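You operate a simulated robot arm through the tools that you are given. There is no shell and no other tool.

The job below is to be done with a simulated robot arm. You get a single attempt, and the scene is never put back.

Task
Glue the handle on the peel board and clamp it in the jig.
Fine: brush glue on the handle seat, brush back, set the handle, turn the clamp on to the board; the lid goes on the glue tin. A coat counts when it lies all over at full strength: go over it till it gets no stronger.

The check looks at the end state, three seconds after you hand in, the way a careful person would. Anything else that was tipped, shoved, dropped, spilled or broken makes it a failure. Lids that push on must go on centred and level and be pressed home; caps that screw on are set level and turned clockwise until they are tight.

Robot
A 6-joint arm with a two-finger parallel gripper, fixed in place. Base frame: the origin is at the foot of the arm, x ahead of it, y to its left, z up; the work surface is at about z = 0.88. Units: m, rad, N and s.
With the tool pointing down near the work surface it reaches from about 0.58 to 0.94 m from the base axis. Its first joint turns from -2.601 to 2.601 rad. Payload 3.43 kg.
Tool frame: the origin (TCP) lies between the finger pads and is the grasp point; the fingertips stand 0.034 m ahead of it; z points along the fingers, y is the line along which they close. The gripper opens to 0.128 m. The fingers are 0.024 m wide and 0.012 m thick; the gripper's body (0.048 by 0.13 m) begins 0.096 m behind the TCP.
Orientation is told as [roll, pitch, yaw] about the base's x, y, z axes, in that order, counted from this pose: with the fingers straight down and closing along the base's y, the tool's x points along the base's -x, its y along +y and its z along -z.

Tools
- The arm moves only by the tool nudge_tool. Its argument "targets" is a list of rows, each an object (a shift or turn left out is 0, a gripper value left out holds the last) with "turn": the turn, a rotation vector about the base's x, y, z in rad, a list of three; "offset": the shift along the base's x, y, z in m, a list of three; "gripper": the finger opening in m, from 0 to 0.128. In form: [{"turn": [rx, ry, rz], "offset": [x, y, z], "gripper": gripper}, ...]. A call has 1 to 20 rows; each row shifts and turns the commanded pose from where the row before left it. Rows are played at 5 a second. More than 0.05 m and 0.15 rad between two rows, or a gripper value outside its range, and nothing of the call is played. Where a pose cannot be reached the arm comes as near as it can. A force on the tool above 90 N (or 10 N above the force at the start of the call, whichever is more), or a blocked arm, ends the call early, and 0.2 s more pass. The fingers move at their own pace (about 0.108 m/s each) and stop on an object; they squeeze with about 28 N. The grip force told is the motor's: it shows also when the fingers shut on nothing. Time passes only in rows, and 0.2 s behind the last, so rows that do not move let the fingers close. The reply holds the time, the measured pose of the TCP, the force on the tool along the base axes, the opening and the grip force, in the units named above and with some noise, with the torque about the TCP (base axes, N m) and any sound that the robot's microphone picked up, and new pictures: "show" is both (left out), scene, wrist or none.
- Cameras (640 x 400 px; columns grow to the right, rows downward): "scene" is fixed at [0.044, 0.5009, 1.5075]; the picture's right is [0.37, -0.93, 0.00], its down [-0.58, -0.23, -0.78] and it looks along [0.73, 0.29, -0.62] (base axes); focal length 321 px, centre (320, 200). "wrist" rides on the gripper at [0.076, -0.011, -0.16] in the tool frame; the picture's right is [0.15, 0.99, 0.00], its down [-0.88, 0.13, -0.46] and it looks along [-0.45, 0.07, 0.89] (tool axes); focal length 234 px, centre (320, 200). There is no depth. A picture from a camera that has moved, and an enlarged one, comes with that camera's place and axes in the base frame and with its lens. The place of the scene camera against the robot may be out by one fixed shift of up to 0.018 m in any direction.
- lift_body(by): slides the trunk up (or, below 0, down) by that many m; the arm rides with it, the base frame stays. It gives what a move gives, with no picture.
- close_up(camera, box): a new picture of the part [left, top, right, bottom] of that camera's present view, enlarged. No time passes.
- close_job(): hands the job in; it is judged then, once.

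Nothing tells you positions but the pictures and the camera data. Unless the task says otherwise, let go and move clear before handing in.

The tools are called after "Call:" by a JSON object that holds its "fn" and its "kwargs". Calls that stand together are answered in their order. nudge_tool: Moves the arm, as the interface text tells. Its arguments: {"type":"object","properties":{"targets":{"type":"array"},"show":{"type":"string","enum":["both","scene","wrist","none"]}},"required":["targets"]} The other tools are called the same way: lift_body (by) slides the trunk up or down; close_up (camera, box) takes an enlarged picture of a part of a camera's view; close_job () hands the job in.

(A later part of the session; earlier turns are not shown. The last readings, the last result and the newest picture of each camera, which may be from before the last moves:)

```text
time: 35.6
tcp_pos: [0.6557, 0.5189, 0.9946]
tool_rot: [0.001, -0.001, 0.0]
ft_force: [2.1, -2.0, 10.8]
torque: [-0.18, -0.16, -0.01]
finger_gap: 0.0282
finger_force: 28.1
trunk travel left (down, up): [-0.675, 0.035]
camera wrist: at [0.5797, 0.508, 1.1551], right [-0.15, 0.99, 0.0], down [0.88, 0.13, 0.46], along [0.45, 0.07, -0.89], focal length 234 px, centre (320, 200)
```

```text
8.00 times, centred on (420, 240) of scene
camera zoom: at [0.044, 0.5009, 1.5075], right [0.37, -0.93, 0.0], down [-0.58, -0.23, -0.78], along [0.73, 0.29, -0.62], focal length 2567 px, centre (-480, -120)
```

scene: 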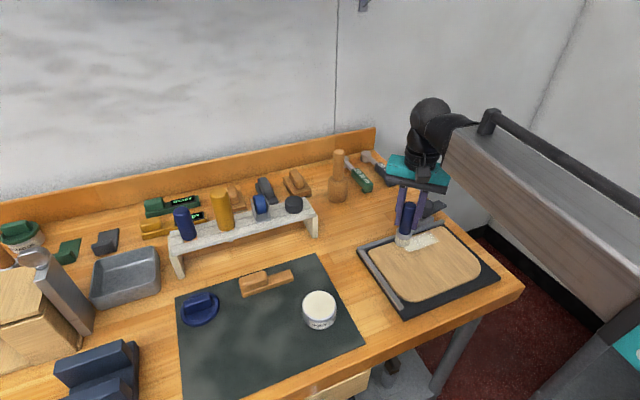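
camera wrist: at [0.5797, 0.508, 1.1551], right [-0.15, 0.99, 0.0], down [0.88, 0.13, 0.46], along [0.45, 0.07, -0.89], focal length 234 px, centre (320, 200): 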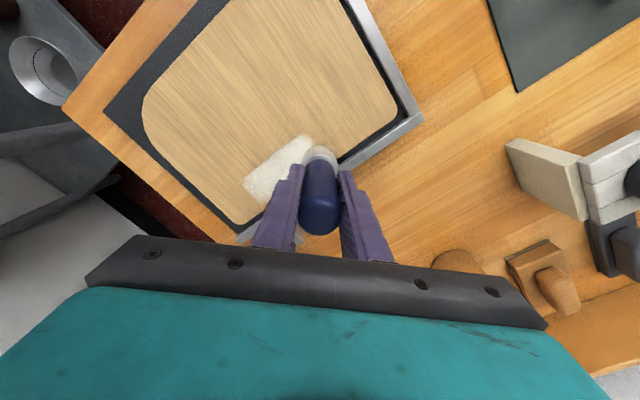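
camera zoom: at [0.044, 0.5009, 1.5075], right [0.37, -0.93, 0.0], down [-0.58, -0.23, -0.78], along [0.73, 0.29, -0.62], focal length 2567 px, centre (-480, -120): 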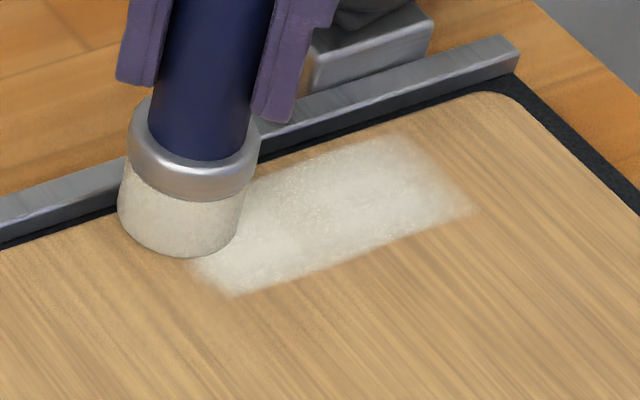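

The seat extends further right along the back edge, so the handle probably lies parallel to the rail. I'll sweep farther right.

Call:
{"fn": "nudge_tool", "kwargs": {"targets": [{"offset": [0.0127, -0.0127, 0]}, {"offset": [0.0127, -0.0127, 0]}, {"offset": [0.0127, -0.0127, 0]}, {"offset": [0.0127, -0.0127, 0]}, {"offset": [0.0127, -0.0127, 0]}, {"offset": [0.0127, -0.0127, 0]}, {"offset": [-0.0125, -0.0125, 0]}, {"offset": [-0.0127, 0.0127, 0]}, {"offset": [-0.0127, 0.0127, 0]}, {"offset": [-0.0127, 0.0127, 0]}, {"offset": [-0.0127, 0.0127, 0]}, {"offset": [-0.0127, 0.0127, 0]}, {"offset": [-0.0127, 0.0127, 0]}, {"offset": [0, 0, 0.03]}, {"offset": [-0.03, 0.03, 0.02]}, {"offset": [-0.03, 0.03, 0]}, {"offset": [-0.01, 0.01, 0]}]}}

Call:
{"fn": "close_up", "kwargs": {"camera": "scene", "box": [380, 205, 470, 265]}}

Call:
{"fn": "close_up", "kwargs": {"camera": "wrist", "box": [180, 120, 320, 240]}}

```text
time: 39.2
tcp_pos: [0.5723, 0.5751, 1.0452]
tool_rot: [0.0, -0.001, 0.001]
ft_force: [0.1, 0.3, -0.9]
torque: [-0.02, 0.04, 0.0]
finger_gap: 0.0281
finger_force: 27.4
trunk travel left (down, up): [-0.675, 0.035]
camera wrist: at [0.4974, 0.5642, 1.205], right [-0.15, 0.99, 0.0], down [0.88, 0.13, 0.46], along [0.45, 0.07, -0.89], focal length 234 px, centre (320, 200)
```

scene: 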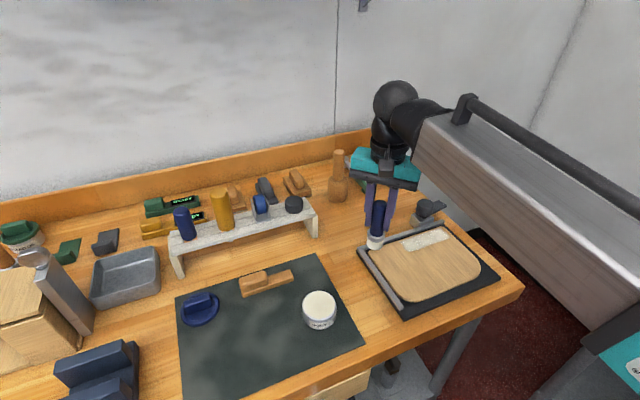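
wrist: 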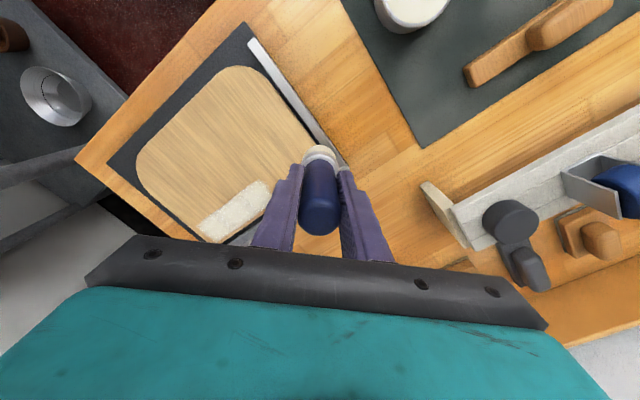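

```text
6.67 times, centred on (425, 235) of scene
camera zoom: at [0.044, 0.5009, 1.5075], right [0.37, -0.93, 0.0], down [-0.58, -0.23, -0.78], along [0.73, 0.29, -0.62], focal length 2139 px, centre (-380, -33)
```

zoom: 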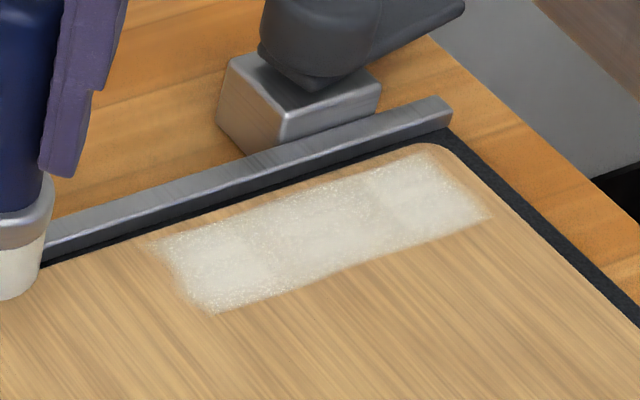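

```text
3.33 times, centred on (250, 180) of wrist
camera zoom: at [0.4974, 0.5642, 1.205], right [-0.15, 0.99, 0.0], down [0.88, 0.13, 0.46], along [0.45, 0.07, -0.89], focal length 781 px, centre (553, 267)
```

zoom: 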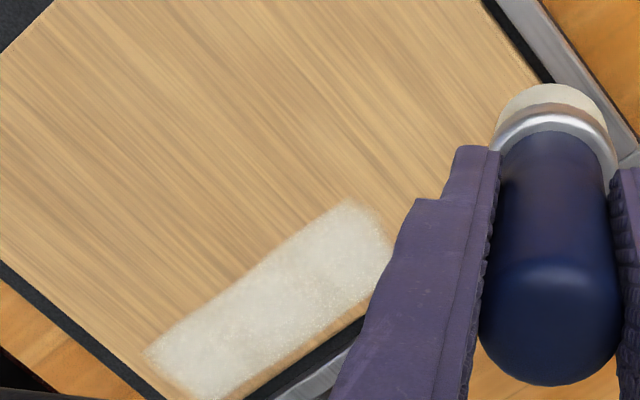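

The full seat is now visible: about 0.133 × 0.037 m, centre about (0.696, 0.465), parallel to the rail. The right end and some spots are weaker, so I'll reload the brush in the tin and go over it again.

Call:
{"fn": "nudge_tool", "kwargs": {"targets": [{"offset": [-0.03, 0.012, 0.02]}, {"offset": [-0.036, 0.014, 0.01]}, {"offset": [-0.036, 0.014, 0]}, {"offset": [-0.036, 0.014, 0]}, {"offset": [-0.036, 0.0145, 0]}, {}, {"offset": [0, 0, -0.03]}, {"offset": [0, 0, -0.02]}, {"offset": [0, 0, -0.0085]}, {"offset": [0, 0, -0.002]}, {}]}}

Call:
{"fn": "close_up", "kwargs": {"camera": "scene", "box": [260, 240, 380, 350]}}

Call:
{"fn": "close_up", "kwargs": {"camera": "scene", "box": [380, 205, 470, 265]}}

```text
time: 41.6
tcp_pos: [0.4005, 0.6456, 1.0144]
tool_rot: [0.0, 0.001, 0.0]
ft_force: [-0.2, 0.1, -1.2]
torque: [-0.04, -0.01, -0.04]
finger_gap: 0.0279
finger_force: 27.8
trunk travel left (down, up): [-0.675, 0.035]
camera wrist: at [0.323, 0.6342, 1.1745], right [-0.15, 0.99, 0.0], down [0.88, 0.13, 0.46], along [0.45, 0.07, -0.89], focal length 234 px, centre (320, 200)
```

scene: 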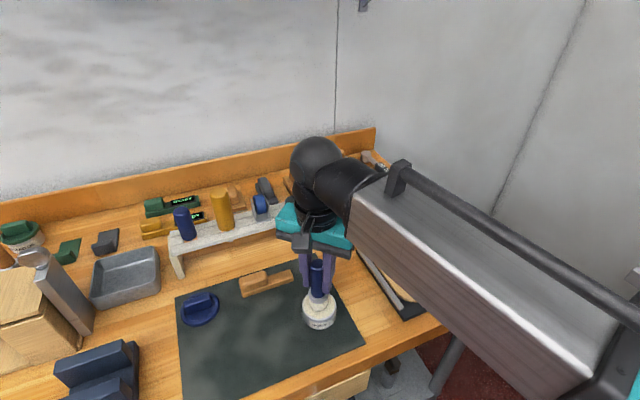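
wrist: 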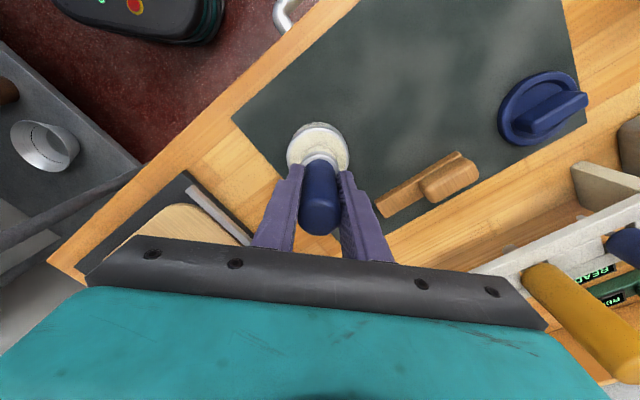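

```text
3.64 times, centred on (320, 295) of scene
camera zoom: at [0.044, 0.5009, 1.5075], right [0.37, -0.93, 0.0], down [-0.58, -0.23, -0.78], along [0.73, 0.29, -0.62], focal length 1167 px, centre (320, -146)
```

zoom: 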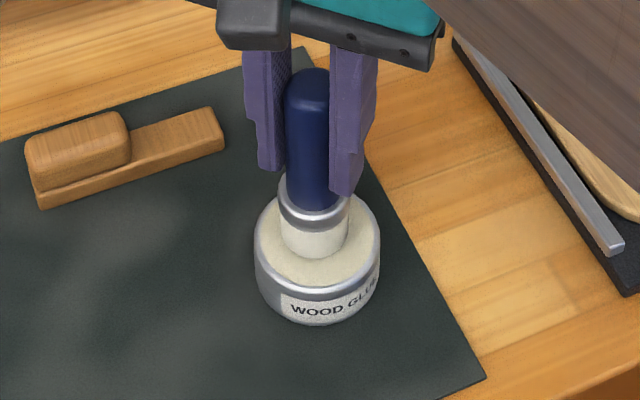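

```text
6.67 times, centred on (425, 235) of scene
camera zoom: at [0.044, 0.5009, 1.5075], right [0.37, -0.93, 0.0], down [-0.58, -0.23, -0.78], along [0.73, 0.29, -0.62], focal length 2139 px, centre (-380, -33)
```

zoom: 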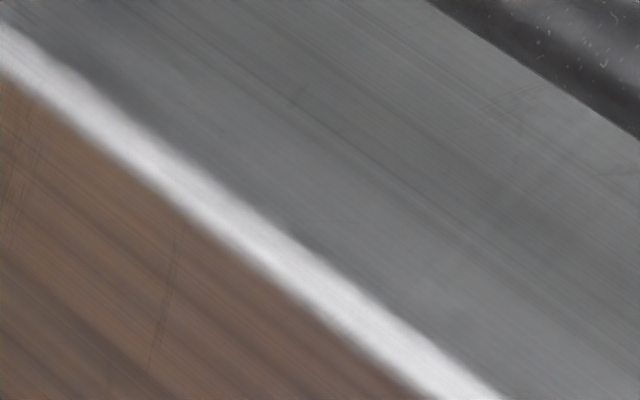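

No contact yet because the brush has slid up about 2–3 mm in the grip. I'll lower slightly more.

Call:
{"fn": "nudge_tool", "kwargs": {"targets": [{"offset": [0, 0, -0.0015]}, {"offset": [0, 0, -0.001]}, {}], "show": "none"}}

```text
time: 42.4
tcp_pos: [0.4001, 0.645, 1.0124]
tool_rot: [0.001, 0.0, 0.0]
ft_force: [-0.4, 0.5, 0.0]
torque: [-0.03, 0.01, -0.01]
finger_gap: 0.0281
finger_force: 28.2
trunk travel left (down, up): [-0.675, 0.035]
```

Call:
{"fn": "nudge_tool", "kwargs": {"targets": [{"offset": [0, 0, -0.001]}, {"offset": [0, 0, -0.001]}, {}], "show": "none"}}

```text
time: 43.2
tcp_pos: [0.4, 0.6444, 1.0122]
tool_rot: [0.002, -0.001, -0.001]
ft_force: [3.4, 1.0, 12.9]
torque: [0.03, -0.24, 0.0]
finger_gap: 0.0279
finger_force: 28.6
trunk travel left (down, up): [-0.675, 0.035]
```

Contact (13 N). I'll lift and head back toward the board, then check the coat.

Call:
{"fn": "nudge_tool", "kwargs": {"targets": [{"offset": [0, 0, 0.02]}, {"offset": [0, 0, 0.03]}, {"offset": [0.036, -0.014, 0]}, {"offset": [0.036, -0.014, 0]}, {"offset": [0.036, -0.014, 0]}, {"offset": [0.036, -0.014, 0]}, {}]}}

Call:
{"fn": "close_up", "kwargs": {"camera": "scene", "box": [380, 205, 470, 265]}}

Call:
{"fn": "close_up", "kwargs": {"camera": "scene", "box": [340, 210, 420, 270]}}

```text
time: 44.8
tcp_pos: [0.5423, 0.5882, 1.0599]
tool_rot: [0.0, 0.0, -0.001]
ft_force: [-0.6, -0.3, 0.0]
torque: [-0.01, 0.04, 0.02]
finger_gap: 0.028
finger_force: 27.7
trunk travel left (down, up): [-0.675, 0.035]
camera wrist: at [0.4668, 0.5772, 1.2187], right [-0.15, 0.99, 0.0], down [0.88, 0.13, 0.46], along [0.45, 0.07, -0.89], focal length 234 px, centre (320, 200)
```

scene: 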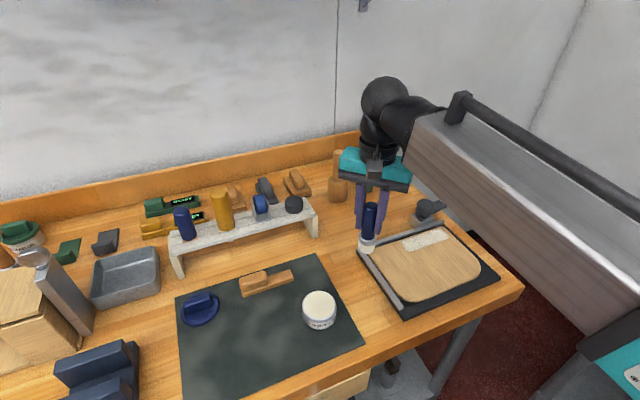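
wrist: 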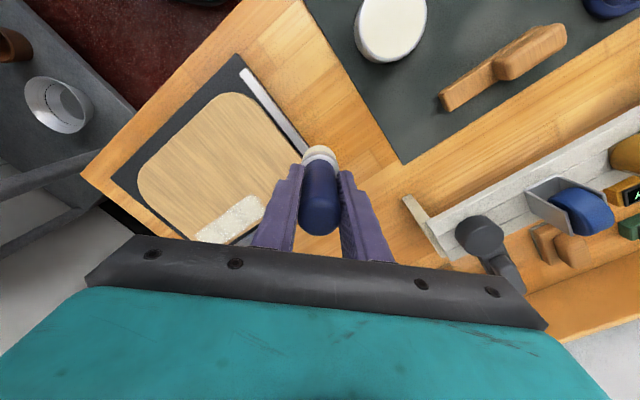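

```text
6.67 times, centred on (425, 235) of scene
camera zoom: at [0.044, 0.5009, 1.5075], right [0.37, -0.93, 0.0], down [-0.58, -0.23, -0.78], along [0.73, 0.29, -0.62], focal length 2139 px, centre (-380, -33)
```

zoom: 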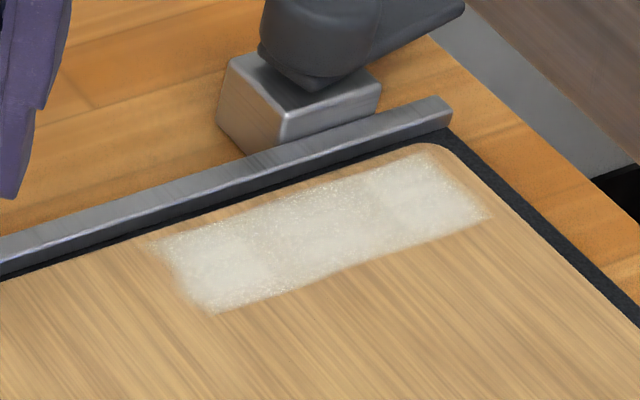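

```text
6.67 times, centred on (380, 240) of scene
camera zoom: at [0.044, 0.5009, 1.5075], right [0.37, -0.93, 0.0], down [-0.58, -0.23, -0.78], along [0.73, 0.29, -0.62], focal length 2139 px, centre (-80, -67)
```

zoom: 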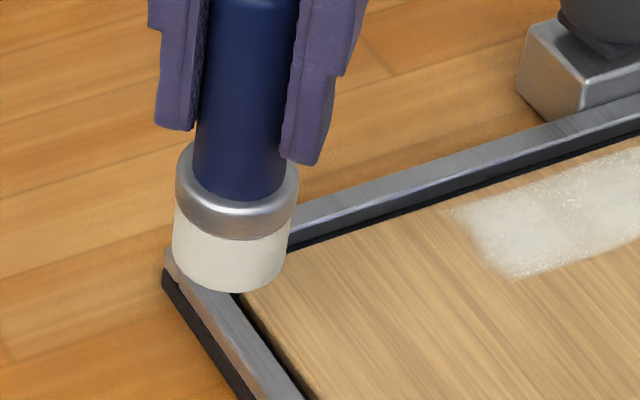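

The brush is reloaded. I'll go to the left end of the seat and find contact.

Call:
{"fn": "nudge_tool", "kwargs": {"targets": [{"offset": [0.0321, -0.0266, 0]}, {"offset": [0.0321, -0.0266, 0]}, {"offset": [0.032, -0.0265, 0]}, {"offset": [0, 0, -0.04]}, {"offset": [0, 0, -0.02]}, {"offset": [0, 0, -0.004]}, {}], "show": "none"}}

```text
time: 46.4
tcp_pos: [0.6394, 0.5092, 0.9952]
tool_rot: [0.0, -0.001, 0.001]
ft_force: [0.4, 0.5, -0.6]
torque: [0.0, 0.02, -0.01]
finger_gap: 0.0278
finger_force: 27.9
trunk travel left (down, up): [-0.675, 0.035]
```

Call:
{"fn": "nudge_tool", "kwargs": {"targets": [{"offset": [0, 0, -0.001]}, {"offset": [0, 0, -0.001]}, {}], "show": "none"}}

```text
time: 47.2
tcp_pos: [0.6384, 0.5093, 0.9953]
tool_rot: [0.001, -0.003, 0.001]
ft_force: [0.5, 0.4, 12.6]
torque: [0.03, 0.01, -0.01]
finger_gap: 0.0278
finger_force: 28.0
trunk travel left (down, up): [-0.675, 0.035]
```

Contact at 12.6 N. I'll brush full-length lines over the seat.

Call:
{"fn": "nudge_tool", "kwargs": {"targets": [{"offset": [0.0127, -0.0127, 0]}, {"offset": [0.0127, -0.0127, 0]}, {"offset": [0.0127, -0.0127, 0]}, {"offset": [0.0127, -0.0127, 0]}, {"offset": [0.0127, -0.0127, 0]}, {"offset": [0.0127, -0.0127, 0]}, {"offset": [0.0127, -0.0127, 0]}, {"offset": [0.009, 0.009, 0]}, {"offset": [-0.0127, 0.0127, 0]}, {"offset": [-0.0127, 0.0127, 0]}, {"offset": [-0.0127, 0.0127, 0]}, {"offset": [-0.0127, 0.0127, 0]}, {"offset": [-0.0127, 0.0127, 0]}, {"offset": [-0.0127, 0.0127, 0]}, {"offset": [-0.0127, 0.0127, 0]}, {"offset": [0.0075, 0.0075, 0]}], "show": "none"}}

Call:
{"fn": "nudge_tool", "kwargs": {"targets": [{"offset": [0.0127, -0.0127, 0]}, {"offset": [0.0127, -0.0127, 0]}, {"offset": [0.0127, -0.0127, 0]}, {"offset": [0.0127, -0.0127, 0]}, {"offset": [0.0127, -0.0127, 0]}, {"offset": [0.0127, -0.0127, 0]}, {"offset": [0.0127, -0.0127, 0]}, {"offset": [-0.0075, -0.0075, 0]}, {"offset": [-0.0127, 0.0127, 0]}, {"offset": [-0.0127, 0.0127, 0]}, {"offset": [-0.0127, 0.0127, 0]}, {"offset": [-0.0127, 0.0127, 0]}, {"offset": [-0.0127, 0.0127, 0]}, {"offset": [-0.0127, 0.0127, 0]}, {"offset": [-0.0127, 0.0127, 0]}, {"offset": [0, 0, 0.03]}, {"offset": [-0.03, 0.03, 0.02]}, {"offset": [-0.03, 0.03, 0]}, {}]}}

Call:
{"fn": "close_up", "kwargs": {"camera": "scene", "box": [380, 205, 470, 265]}}

Call:
{"fn": "close_up", "kwargs": {"camera": "wrist", "box": [180, 120, 320, 240]}}

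```text
time: 50.6
tcp_pos: [0.6539, 0.525, 0.9954]
tool_rot: [-0.001, 0.001, 0.001]
ft_force: [-4.8, -3.3, 10.2]
torque: [-0.18, 0.25, 0.0]
finger_gap: 0.0281
finger_force: 27.9
trunk travel left (down, up): [-0.675, 0.035]
```

```text
time: 54.6
tcp_pos: [0.5901, 0.5791, 1.0431]
tool_rot: [0.0, 0.0, 0.0]
ft_force: [0.6, 0.2, -0.3]
torque: [0.0, 0.02, -0.01]
finger_gap: 0.028
finger_force: 27.8
trunk travel left (down, up): [-0.675, 0.035]
camera wrist: at [0.5141, 0.5687, 1.2043], right [-0.15, 0.99, 0.0], down [0.88, 0.13, 0.46], along [0.45, 0.07, -0.89], focal length 234 px, centre (320, 200)
```

scene: 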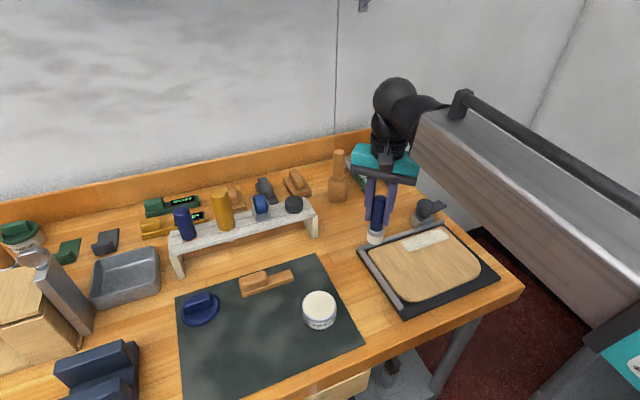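
wrist: 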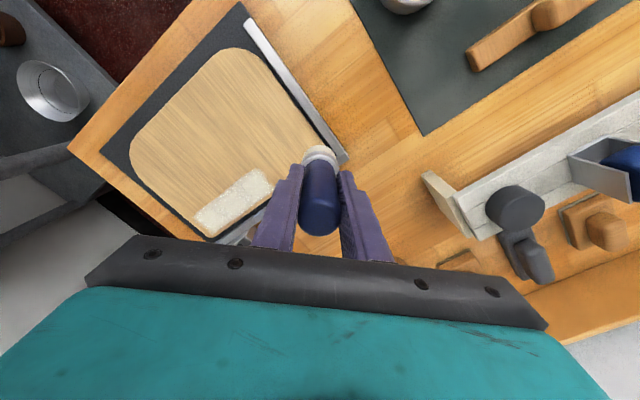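

```text
6.67 times, centred on (425, 235) of scene
camera zoom: at [0.044, 0.5009, 1.5075], right [0.37, -0.93, 0.0], down [-0.58, -0.23, -0.78], along [0.73, 0.29, -0.62], focal length 2139 px, centre (-380, -33)
```

zoom: 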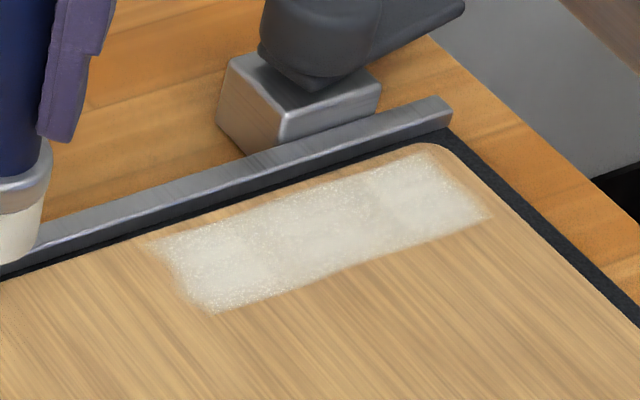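

```text
3.33 times, centred on (250, 180) of wrist
camera zoom: at [0.5141, 0.5687, 1.2043], right [-0.15, 0.99, 0.0], down [0.88, 0.13, 0.46], along [0.45, 0.07, -0.89], focal length 781 px, centre (553, 267)
```

zoom: 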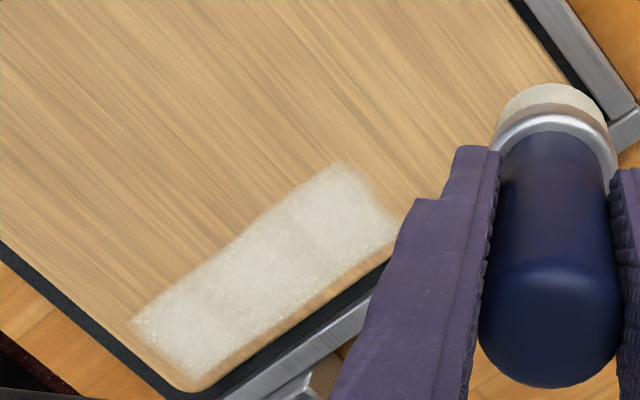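

The coat is more even. I'll make another full set of passes and compare to see whether it still gets stronger.

Call:
{"fn": "nudge_tool", "kwargs": {"targets": [{"offset": [0.023, -0.034, 0]}, {"offset": [0.023, -0.034, 0]}, {"offset": [0, 0, -0.03]}, {"offset": [0, 0, -0.02]}, {"offset": [0.0127, -0.0127, 0]}, {"offset": [0.0127, -0.0127, 0]}, {"offset": [0.0127, -0.0127, 0]}, {"offset": [0.0127, -0.0127, 0]}, {"offset": [0.0127, -0.0127, 0]}, {"offset": [0.0127, -0.0127, 0]}, {"offset": [0.0127, -0.0127, 0]}, {"offset": [0.012, 0.012, 0]}, {"offset": [-0.0127, 0.0127, 0]}, {"offset": [-0.0127, 0.0127, 0]}, {"offset": [-0.0127, 0.0127, 0]}, {"offset": [-0.0127, 0.0127, 0]}, {"offset": [-0.0127, 0.0127, 0]}, {"offset": [-0.0127, 0.0127, 0]}, {"offset": [-0.0127, 0.0127, 0]}], "show": "none"}}

Call:
{"fn": "nudge_tool", "kwargs": {"targets": [{"offset": [0.005, 0.005, 0]}, {"offset": [0.0127, -0.0127, 0]}, {"offset": [0.0127, -0.0127, 0]}, {"offset": [0.0127, -0.0127, 0]}, {"offset": [0.0127, -0.0127, 0]}, {"offset": [0.0127, -0.0127, 0]}, {"offset": [0.0127, -0.0127, 0]}, {"offset": [0.0127, -0.0127, 0]}, {"offset": [-0.01, -0.01, 0]}, {"offset": [-0.0127, 0.0127, 0]}, {"offset": [-0.0127, 0.0127, 0]}, {"offset": [-0.0127, 0.0127, 0]}, {"offset": [-0.0127, 0.0127, 0]}, {"offset": [-0.0127, 0.0127, 0]}, {"offset": [-0.0127, 0.0127, 0]}, {"offset": [-0.0127, 0.0127, 0]}, {"offset": [0, 0, 0.03]}, {"offset": [-0.03, 0.03, 0.02]}, {"offset": [-0.03, 0.03, 0]}, {}]}}

Call:
{"fn": "close_up", "kwargs": {"camera": "scene", "box": [380, 205, 470, 265]}}

Call:
{"fn": "close_up", "kwargs": {"camera": "wrist", "box": [180, 120, 320, 240]}}

```text
time: 58.6
tcp_pos: [0.6466, 0.5212, 0.9946]
tool_rot: [0.001, 0.001, 0.0]
ft_force: [0.6, -0.6, 2.8]
torque: [0.0, -0.05, 0.02]
finger_gap: 0.0281
finger_force: 28.3
trunk travel left (down, up): [-0.675, 0.035]
```

```text
time: 62.8
tcp_pos: [0.5829, 0.5794, 1.0426]
tool_rot: [0.001, -0.001, 0.001]
ft_force: [0.3, -0.1, -1.5]
torque: [0.03, 0.02, -0.01]
finger_gap: 0.0282
finger_force: 28.2
trunk travel left (down, up): [-0.675, 0.035]
camera wrist: at [0.5071, 0.5682, 1.202], right [-0.15, 0.99, 0.0], down [0.88, 0.13, 0.46], along [0.45, 0.07, -0.89], focal length 234 px, centre (320, 200)
```

scene: 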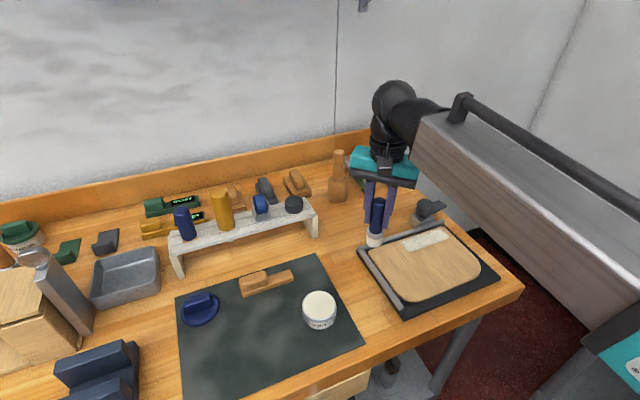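
wrist: 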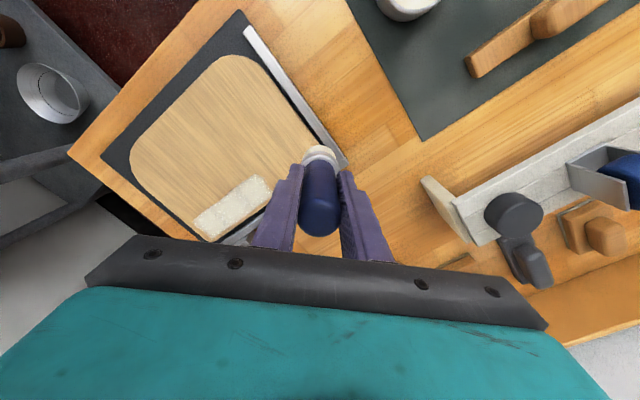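

```text
6.67 times, centred on (425, 235) of scene
camera zoom: at [0.044, 0.5009, 1.5075], right [0.37, -0.93, 0.0], down [-0.58, -0.23, -0.78], along [0.73, 0.29, -0.62], focal length 2139 px, centre (-380, -33)
```

zoom: 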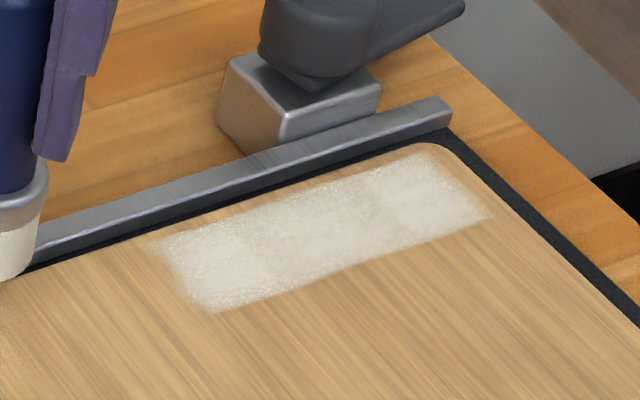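

```text
3.33 times, centred on (250, 180) of wrist
camera zoom: at [0.5071, 0.5682, 1.202], right [-0.15, 0.99, 0.0], down [0.88, 0.13, 0.46], along [0.45, 0.07, -0.89], focal length 781 px, centre (553, 267)
```

zoom: 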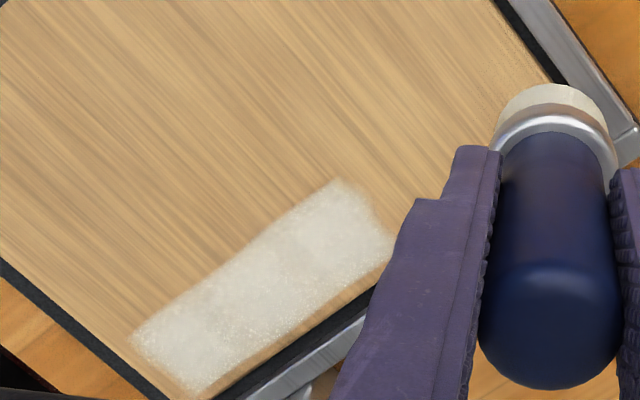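

The coat looks almost unchanged, but the middle third may be slightly weaker than the ends. I'll zoom closer.

Call:
{"fn": "close_up", "kwargs": {"camera": "scene", "box": [398, 222, 458, 256]}}

Call:
{"fn": "close_up", "kwargs": {"camera": "wrist", "box": [190, 165, 280, 240]}}

```text
10.67 times, centred on (428, 239) of scene
camera zoom: at [0.044, 0.5009, 1.5075], right [0.37, -0.93, 0.0], down [-0.58, -0.23, -0.78], along [0.73, 0.29, -0.62], focal length 3423 px, centre (-832, -216)
```

zoom: 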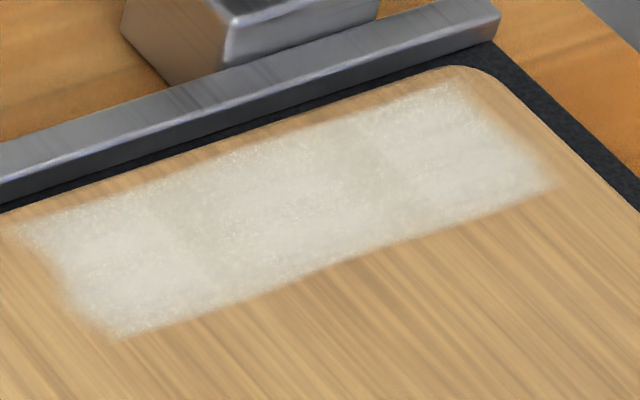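

```text
5.33 times, centred on (235, 202) of wrist
camera zoom: at [0.5071, 0.5682, 1.202], right [-0.15, 0.99, 0.0], down [0.88, 0.13, 0.46], along [0.45, 0.07, -0.89], focal length 1249 px, centre (773, 187)
```

zoom: 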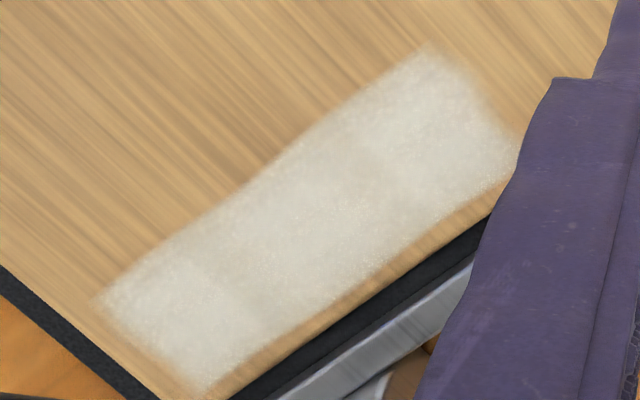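

It looks near-uniform, with faint lines where thirds meet. To be sure it is at full strength, I'll reload and scrub again, then compare with this same zoom.

Call:
{"fn": "nudge_tool", "kwargs": {"targets": [{"offset": [-0.0366, 0.0132, 0.015]}, {"offset": [-0.0366, 0.0132, 0.01]}, {"offset": [-0.0366, 0.0132, 0]}, {"offset": [-0.0366, 0.0132, 0]}, {"offset": [-0.0366, 0.0132, 0]}, {}, {"offset": [0, 0, -0.03]}, {"offset": [0, 0, -0.02]}, {"offset": [0, 0, -0.005]}, {"offset": [0, 0, -0.001]}, {"offset": [0, 0, -0.001]}, {}], "show": "none"}}

```text
time: 65.4
tcp_pos: [0.3994, 0.6456, 1.0118]
tool_rot: [-0.002, -0.001, 0.001]
ft_force: [1.0, 1.2, 1.0]
torque: [0.06, -0.06, 0.0]
finger_gap: 0.028
finger_force: 27.9
trunk travel left (down, up): [-0.675, 0.035]
```

Call:
{"fn": "nudge_tool", "kwargs": {"targets": [{"offset": [0, 0, -0.001]}, {"offset": [0, 0, -0.0005]}, {}], "show": "scene"}}

Call:
{"fn": "close_up", "kwargs": {"camera": "scene", "box": [280, 260, 360, 340]}}

```text
time: 66.2
tcp_pos: [0.3994, 0.6434, 1.0112]
tool_rot: [0.002, -0.002, 0.0]
ft_force: [2.4, 6.3, 14.7]
torque: [0.41, -0.31, 0.04]
finger_gap: 0.0278
finger_force: 28.2
trunk travel left (down, up): [-0.675, 0.035]
```

scene: 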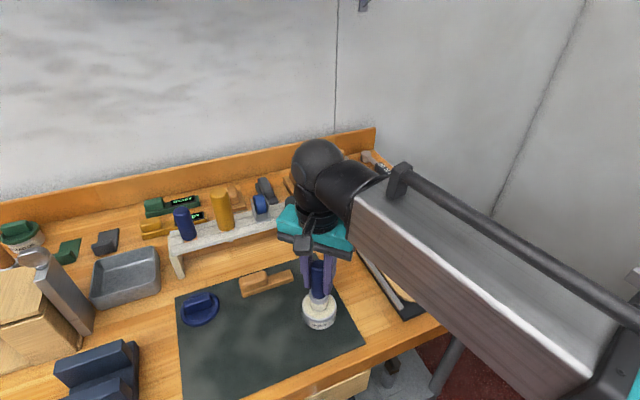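

```text
5.00 times, centred on (320, 300) of scene
camera zoom: at [0.044, 0.5009, 1.5075], right [0.37, -0.93, 0.0], down [-0.58, -0.23, -0.78], along [0.73, 0.29, -0.62], focal length 1604 px, centre (320, -300)
```

zoom: 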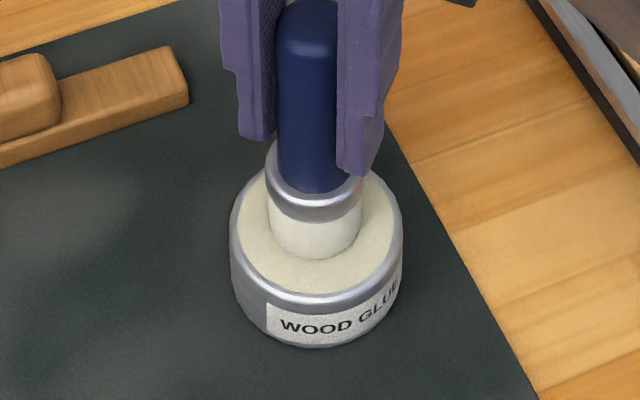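

Reloaded. Back over the seat's left end to find contact.

Call:
{"fn": "nudge_tool", "kwargs": {"targets": [{"offset": [0, 0, 0.02]}, {"offset": [0, 0, 0.03]}, {"offset": [0.0344, -0.0189, 0]}, {"offset": [0.0344, -0.0189, 0]}, {"offset": [0.0344, -0.0189, 0]}, {"offset": [0.0344, -0.0189, 0]}, {"offset": [0.0344, -0.0189, 0]}, {"offset": [0.0344, -0.0189, 0]}, {"offset": [0.0344, -0.0189, 0]}, {"offset": [0, 0, -0.04]}, {"offset": [0, 0, -0.025]}, {"offset": [0, 0, -0.001]}, {"offset": [0, 0, -0.001]}, {}], "show": "none"}}

```text
time: 69.2
tcp_pos: [0.641, 0.511, 0.9945]
tool_rot: [0.001, -0.001, 0.0]
ft_force: [2.2, -2.9, 11.1]
torque: [-0.23, -0.24, -0.01]
finger_gap: 0.028
finger_force: 28.2
trunk travel left (down, up): [-0.675, 0.035]
```

Contact at 11 N. Again full-length passes, then compare.

Call:
{"fn": "nudge_tool", "kwargs": {"targets": [{"offset": [0.0127, -0.0127, 0]}, {"offset": [0.0127, -0.0127, 0]}, {"offset": [0.0127, -0.0127, 0]}, {"offset": [0.0127, -0.0127, 0]}, {"offset": [0.0127, -0.0127, 0]}, {"offset": [0.0127, -0.0127, 0]}, {"offset": [0.0127, -0.0127, 0]}, {"offset": [0.01, 0.01, 0]}, {"offset": [-0.0127, 0.0127, 0]}, {"offset": [-0.0127, 0.0127, 0]}, {"offset": [-0.0127, 0.0127, 0]}, {"offset": [-0.0127, 0.0127, 0]}, {"offset": [-0.0127, 0.0127, 0]}, {"offset": [-0.0127, 0.0127, 0]}, {"offset": [-0.0127, 0.0127, 0]}, {"offset": [-0.005, -0.005, 0]}], "show": "none"}}

Call:
{"fn": "nudge_tool", "kwargs": {"targets": [{"offset": [0.0127, -0.0127, 0]}, {"offset": [0.0127, -0.0127, 0]}, {"offset": [0.0127, -0.0127, 0]}, {"offset": [0.0127, -0.0127, 0]}, {"offset": [0.0127, -0.0127, 0]}, {"offset": [0.0127, -0.0127, 0]}, {"offset": [0.0127, -0.0127, 0]}, {"offset": [0.0, 0.0, 0]}, {"offset": [-0.0127, 0.0127, 0]}, {"offset": [-0.0127, 0.0127, 0]}, {"offset": [-0.0127, 0.0127, 0]}, {"offset": [-0.0127, 0.0127, 0]}, {"offset": [-0.0127, 0.0127, 0]}, {"offset": [-0.0127, 0.0127, 0]}, {"offset": [-0.0127, 0.0127, 0]}, {"offset": [0, 0, 0.03]}, {"offset": [-0.03, 0.03, 0.02]}, {"offset": [-0.03, 0.03, 0]}, {}]}}

Call:
{"fn": "close_up", "kwargs": {"camera": "scene", "box": [398, 222, 458, 256]}}

Call:
{"fn": "close_up", "kwargs": {"camera": "wrist", "box": [190, 165, 280, 240]}}

```text
time: 72.6
tcp_pos: [0.6431, 0.519, 0.9932]
tool_rot: [0.001, 0.0, -0.001]
ft_force: [2.6, 3.0, 8.6]
torque: [0.22, -0.23, 0.0]
finger_gap: 0.0281
finger_force: 27.7
trunk travel left (down, up): [-0.675, 0.035]
```

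```text
time: 76.6
tcp_pos: [0.5853, 0.5749, 1.0422]
tool_rot: [0.0, 0.0, -0.001]
ft_force: [-0.7, 0.1, -0.7]
torque: [-0.01, 0.01, -0.02]
finger_gap: 0.028
finger_force: 27.8
trunk travel left (down, up): [-0.675, 0.035]
camera wrist: at [0.5086, 0.5641, 1.2023], right [-0.15, 0.99, 0.0], down [0.88, 0.13, 0.46], along [0.45, 0.07, -0.89], focal length 234 px, centre (320, 200)
```

scene: 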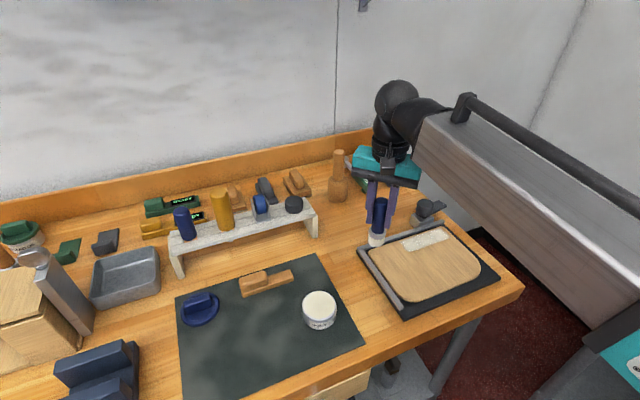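
wrist: 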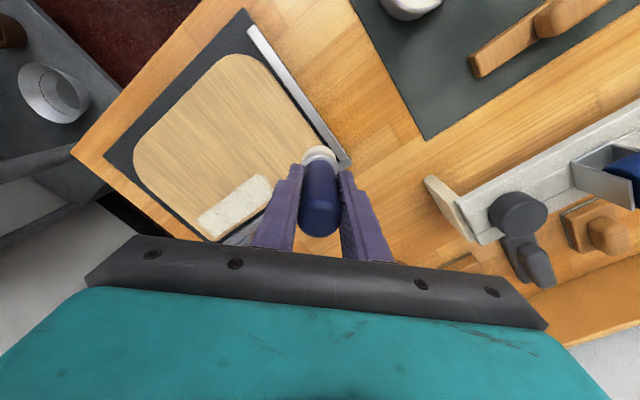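

```text
10.67 times, centred on (428, 239) of scene
camera zoom: at [0.044, 0.5009, 1.5075], right [0.37, -0.93, 0.0], down [-0.58, -0.23, -0.78], along [0.73, 0.29, -0.62], focal length 3423 px, centre (-832, -216)
```

zoom: 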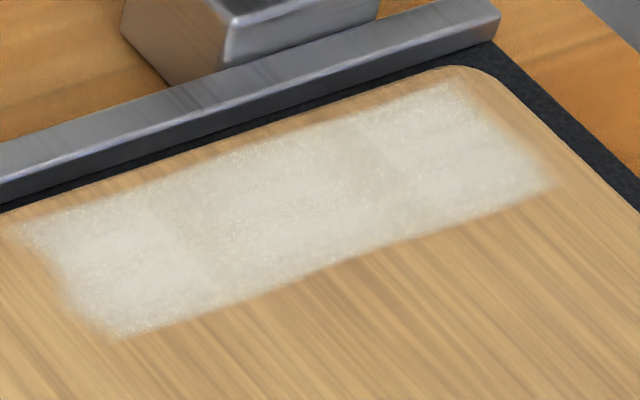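

```text
5.33 times, centred on (235, 202) of wrist
camera zoom: at [0.5086, 0.5641, 1.2023], right [-0.15, 0.99, 0.0], down [0.88, 0.13, 0.46], along [0.45, 0.07, -0.89], focal length 1249 px, centre (773, 187)
```

zoom: 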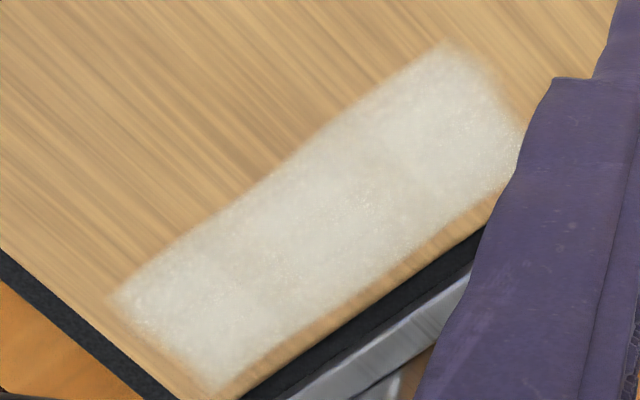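

Nothing changed, so the coat is at full strength over the whole seat (centre about (0.6955, 0.464)). Next I'll return the brush to its place at (0.298, 0.697).

Call:
{"fn": "nudge_tool", "kwargs": {"targets": [{"offset": [-0.036, 0.01525, 0.02]}, {"offset": [-0.036, 0.01525, 0.02]}, {"offset": [-0.036, 0.01525, 0.01]}, {"offset": [-0.036, 0.01525, 0]}, {"offset": [-0.036, 0.01525, 0]}, {"offset": [-0.036, 0.01525, 0]}, {"offset": [-0.036, 0.01525, 0]}, {"offset": [-0.035, 0.01525, 0]}, {}, {"offset": [0, 0, -0.04]}, {"offset": [0, 0, -0.04]}, {"offset": [0, 0, -0.015]}, {}]}}

Call:
{"fn": "close_up", "kwargs": {"camera": "scene", "box": [220, 260, 320, 370]}}

```text
time: 79.4
tcp_pos: [0.2977, 0.6997, 0.9983]
tool_rot: [0.0, 0.0, 0.0]
ft_force: [-0.9, -0.5, -0.3]
torque: [0.03, -0.01, -0.02]
finger_gap: 0.0283
finger_force: 28.3
trunk travel left (down, up): [-0.675, 0.035]
camera wrist: at [0.2219, 0.6875, 1.1585], right [-0.15, 0.99, 0.0], down [0.88, 0.13, 0.46], along [0.45, 0.07, -0.89], focal length 234 px, centre (320, 200)
```

scene: 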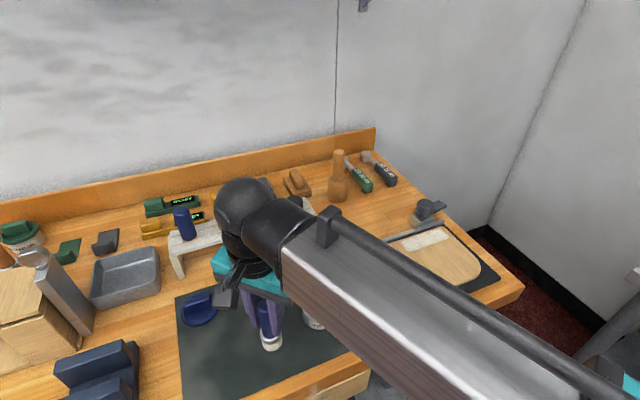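
wrist: 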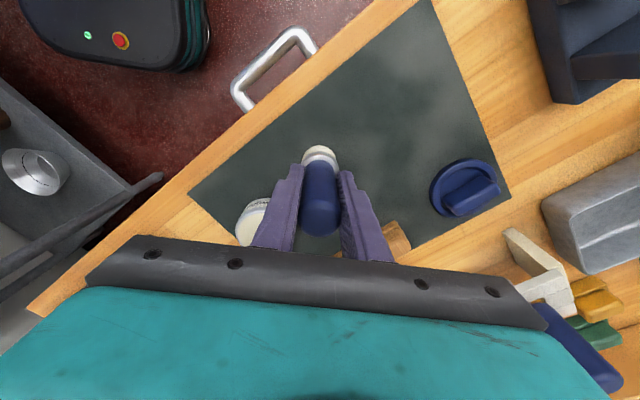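

```text
3.64 times, centred on (270, 315) of scene
camera zoom: at [0.044, 0.5009, 1.5075], right [0.37, -0.93, 0.0], down [-0.58, -0.23, -0.78], along [0.73, 0.29, -0.62], focal length 1167 px, centre (502, -218)
```

zoom: 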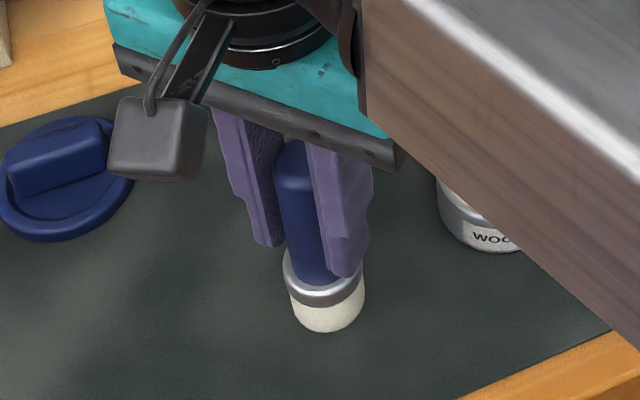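

Just above the mat. I'll lower in small steps to contact.

Call:
{"fn": "nudge_tool", "kwargs": {"targets": [{"offset": [0, -0.0015, -0.008]}, {"offset": [0, 0, -0.004]}, {"offset": [0, 0, -0.002]}, {}], "show": "none"}}

```text
time: 80.4
tcp_pos: [0.2985, 0.6963, 0.9842]
tool_rot: [-0.001, 0.001, 0.0]
ft_force: [-0.8, 0.2, -0.7]
torque: [-0.01, 0.01, -0.02]
finger_gap: 0.0279
finger_force: 28.2
trunk travel left (down, up): [-0.675, 0.035]
```

Call:
{"fn": "nudge_tool", "kwargs": {"targets": [{"offset": [0, 0, -0.001]}, {"offset": [0, 0, -0.001]}, {}], "show": "none"}}

```text
time: 81.2
tcp_pos: [0.2971, 0.6956, 0.9825]
tool_rot: [-0.001, -0.001, 0.0]
ft_force: [-0.2, -0.6, -1.0]
torque: [-0.02, 0.0, 0.0]
finger_gap: 0.0281
finger_force: 28.0
trunk travel left (down, up): [-0.675, 0.035]
```

Call:
{"fn": "nudge_tool", "kwargs": {"targets": [{"offset": [0, 0, -0.001]}, {}], "show": "none"}}

```text
time: 81.8
tcp_pos: [0.2972, 0.6971, 0.981]
tool_rot: [0.001, 0.002, 0.0]
ft_force: [0.2, -0.1, -1.4]
torque: [0.01, -0.02, -0.01]
finger_gap: 0.028
finger_force: 27.6
trunk travel left (down, up): [-0.675, 0.035]
```

Call:
{"fn": "nudge_tool", "kwargs": {"targets": [{"offset": [0, 0, -0.001]}, {}], "show": "none"}}

```text
time: 82.4
tcp_pos: [0.2987, 0.6967, 0.9806]
tool_rot: [-0.001, 0.0, 0.001]
ft_force: [-0.7, -0.1, -0.2]
torque: [0.0, -0.02, 0.0]
finger_gap: 0.028
finger_force: 27.9
trunk travel left (down, up): [-0.675, 0.035]
```

Call:
{"fn": "nudge_tool", "kwargs": {"targets": [{"offset": [0, 0, -0.001]}, {}], "show": "scene"}}

Call:
{"fn": "close_up", "kwargs": {"camera": "scene", "box": [240, 300, 310, 370]}}

```text
time: 83.0
tcp_pos: [0.2966, 0.697, 0.9788]
tool_rot: [0.001, -0.001, 0.001]
ft_force: [0.9, 0.8, -1.6]
torque: [0.0, -0.01, -0.02]
finger_gap: 0.0281
finger_force: 28.0
trunk travel left (down, up): [-0.675, 0.035]
```

scene: 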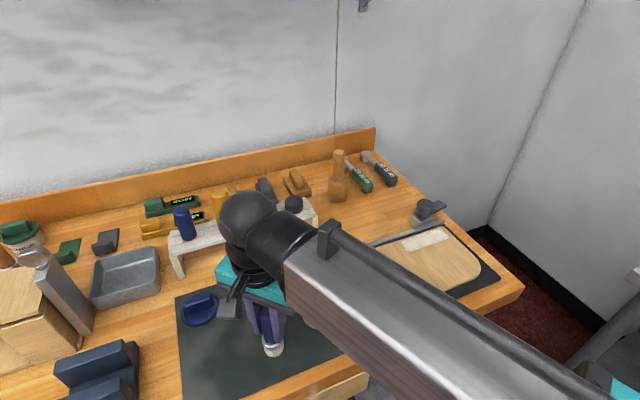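

```text
5.71 times, centred on (275, 335) of scene
camera zoom: at [0.044, 0.5009, 1.5075], right [0.37, -0.93, 0.0], down [-0.58, -0.23, -0.78], along [0.73, 0.29, -0.62], focal length 1834 px, centre (577, -571)
```

zoom: 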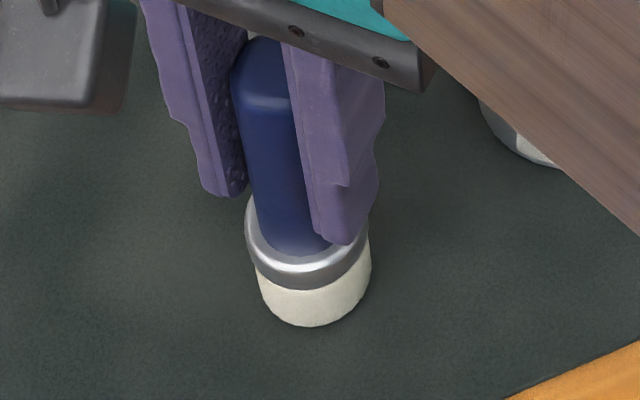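

Nearly touching. Another millimetre at a time.

Call:
{"fn": "nudge_tool", "kwargs": {"targets": [{"offset": [0, 0, -0.001]}, {}], "show": "none"}}

Call:
{"fn": "nudge_tool", "kwargs": {"targets": [{"offset": [0, 0, -0.0007]}, {}], "show": "none"}}

```text
time: 83.6
tcp_pos: [0.2972, 0.6973, 0.9778]
tool_rot: [0.0, -0.001, 0.001]
ft_force: [-1.2, 0.1, -0.9]
torque: [0.01, -0.01, 0.06]
finger_gap: 0.0282
finger_force: 27.9
trunk travel left (down, up): [-0.675, 0.035]
```

```text
time: 84.2
tcp_pos: [0.2976, 0.6966, 0.9792]
tool_rot: [0.0, -0.001, -0.002]
ft_force: [1.2, 0.8, -0.2]
torque: [-0.01, 0.02, 0.0]
finger_gap: 0.028
finger_force: 27.7
trunk travel left (down, up): [-0.675, 0.035]
```

Call:
{"fn": "nudge_tool", "kwargs": {"targets": [{"offset": [0, 0, -0.0008]}, {}], "show": "none"}}

Call:
{"fn": "nudge_tool", "kwargs": {"targets": [{"offset": [0, 0, -0.0008]}, {}], "show": "none"}}

```text
time: 84.8
tcp_pos: [0.2976, 0.6964, 0.9762]
tool_rot: [0.001, 0.0, -0.001]
ft_force: [-0.9, -0.8, -0.6]
torque: [0.01, 0.0, 0.02]
finger_gap: 0.0282
finger_force: 28.2
trunk travel left (down, up): [-0.675, 0.035]
```

```text
time: 85.4
tcp_pos: [0.2959, 0.697, 0.9765]
tool_rot: [0.0, 0.001, 0.001]
ft_force: [-0.5, 0.8, -0.2]
torque: [0.0, -0.02, 0.01]
finger_gap: 0.028
finger_force: 27.8
trunk travel left (down, up): [-0.675, 0.035]
```

Call:
{"fn": "nudge_tool", "kwargs": {"targets": [{"offset": [0, 0, -0.001]}, {}], "show": "none"}}

Call:
{"fn": "nudge_tool", "kwargs": {"targets": [{"offset": [0, 0, -0.001]}, {}], "show": "scene"}}

Call:
{"fn": "close_up", "kwargs": {"camera": "scene", "box": [240, 300, 310, 370]}}

```text
time: 86.0
tcp_pos: [0.2971, 0.6968, 0.9748]
tool_rot: [0.001, -0.001, -0.001]
ft_force: [0.2, 0.3, -0.4]
torque: [0.01, 0.01, 0.0]
finger_gap: 0.028
finger_force: 27.7
trunk travel left (down, up): [-0.675, 0.035]
```

```text
time: 86.6
tcp_pos: [0.2973, 0.6965, 0.9757]
tool_rot: [0.001, -0.002, 0.001]
ft_force: [0.1, -0.5, 5.0]
torque: [0.01, -0.02, -0.04]
finger_gap: 0.028
finger_force: 27.9
trunk travel left (down, up): [-0.675, 0.035]
```

scene: 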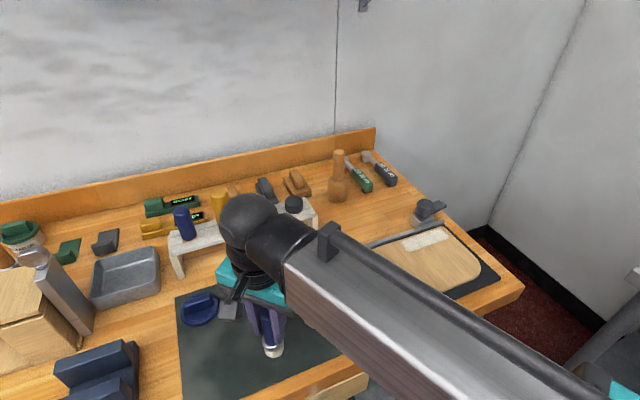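

```text
5.71 times, centred on (275, 335) of scene
camera zoom: at [0.044, 0.5009, 1.5075], right [0.37, -0.93, 0.0], down [-0.58, -0.23, -0.78], along [0.73, 0.29, -0.62], focal length 1834 px, centre (577, -571)
```

zoom: 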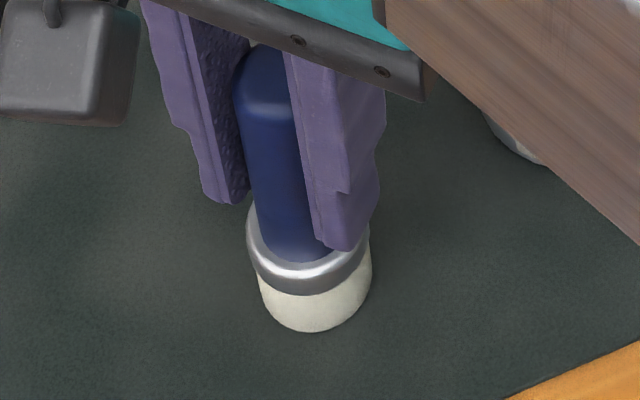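

Contact (5 N) with the brush standing upright. I'll open the fingers and rise straight up.

Call:
{"fn": "nudge_tool", "kwargs": {"targets": [{"gripper": 0.04}, {"gripper": 0.07}, {"gripper": 0.07}, {"offset": [0, 0, 0.03]}, {"offset": [0, 0, 0.04]}, {"offset": [0, 0, 0.045]}, {"offset": [0, 0, 0.03], "gripper": 0.128}, {}]}}

Call:
{"fn": "close_up", "kwargs": {"camera": "scene", "box": [220, 270, 320, 370]}}

```text
time: 88.4
tcp_pos: [0.2981, 0.696, 1.1201]
tool_rot: [-0.001, 0.0, 0.0]
ft_force: [-0.7, -0.4, -0.5]
torque: [-0.01, -0.01, -0.01]
finger_gap: 0.1281
finger_force: 0.2
trunk travel left (down, up): [-0.675, 0.035]
camera wrist: at [0.222, 0.6849, 1.2793], right [-0.15, 0.99, 0.0], down [0.88, 0.13, 0.46], along [0.45, 0.07, -0.89], focal length 234 px, centre (320, 200)
```

scene: 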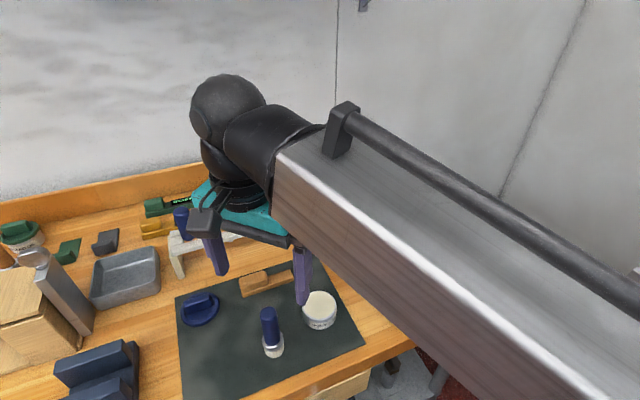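
wrist: 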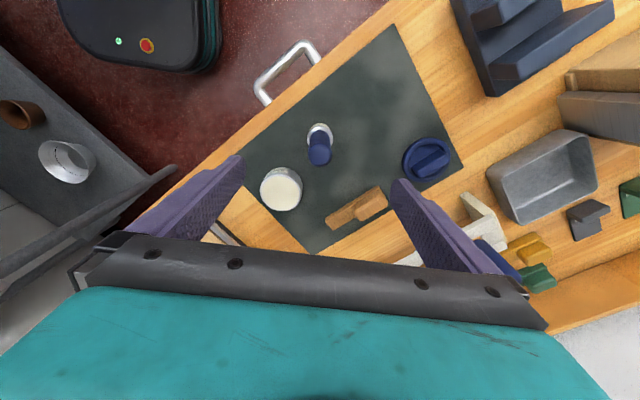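

```text
4.00 times, centred on (270, 320) of scene
camera zoom: at [0.044, 0.5009, 1.5075], right [0.37, -0.93, 0.0], down [-0.58, -0.23, -0.78], along [0.73, 0.29, -0.62], focal length 1284 px, centre (520, -280)
```

zoom: 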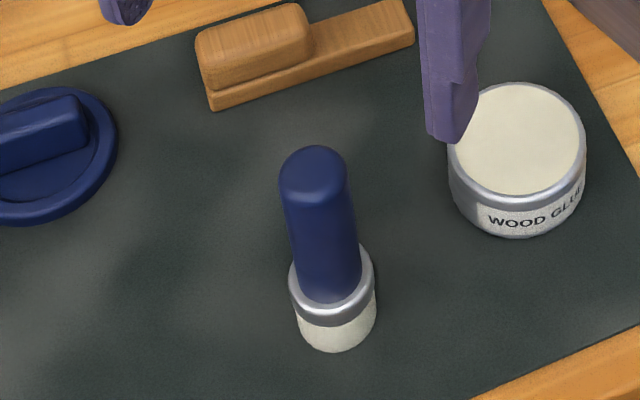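

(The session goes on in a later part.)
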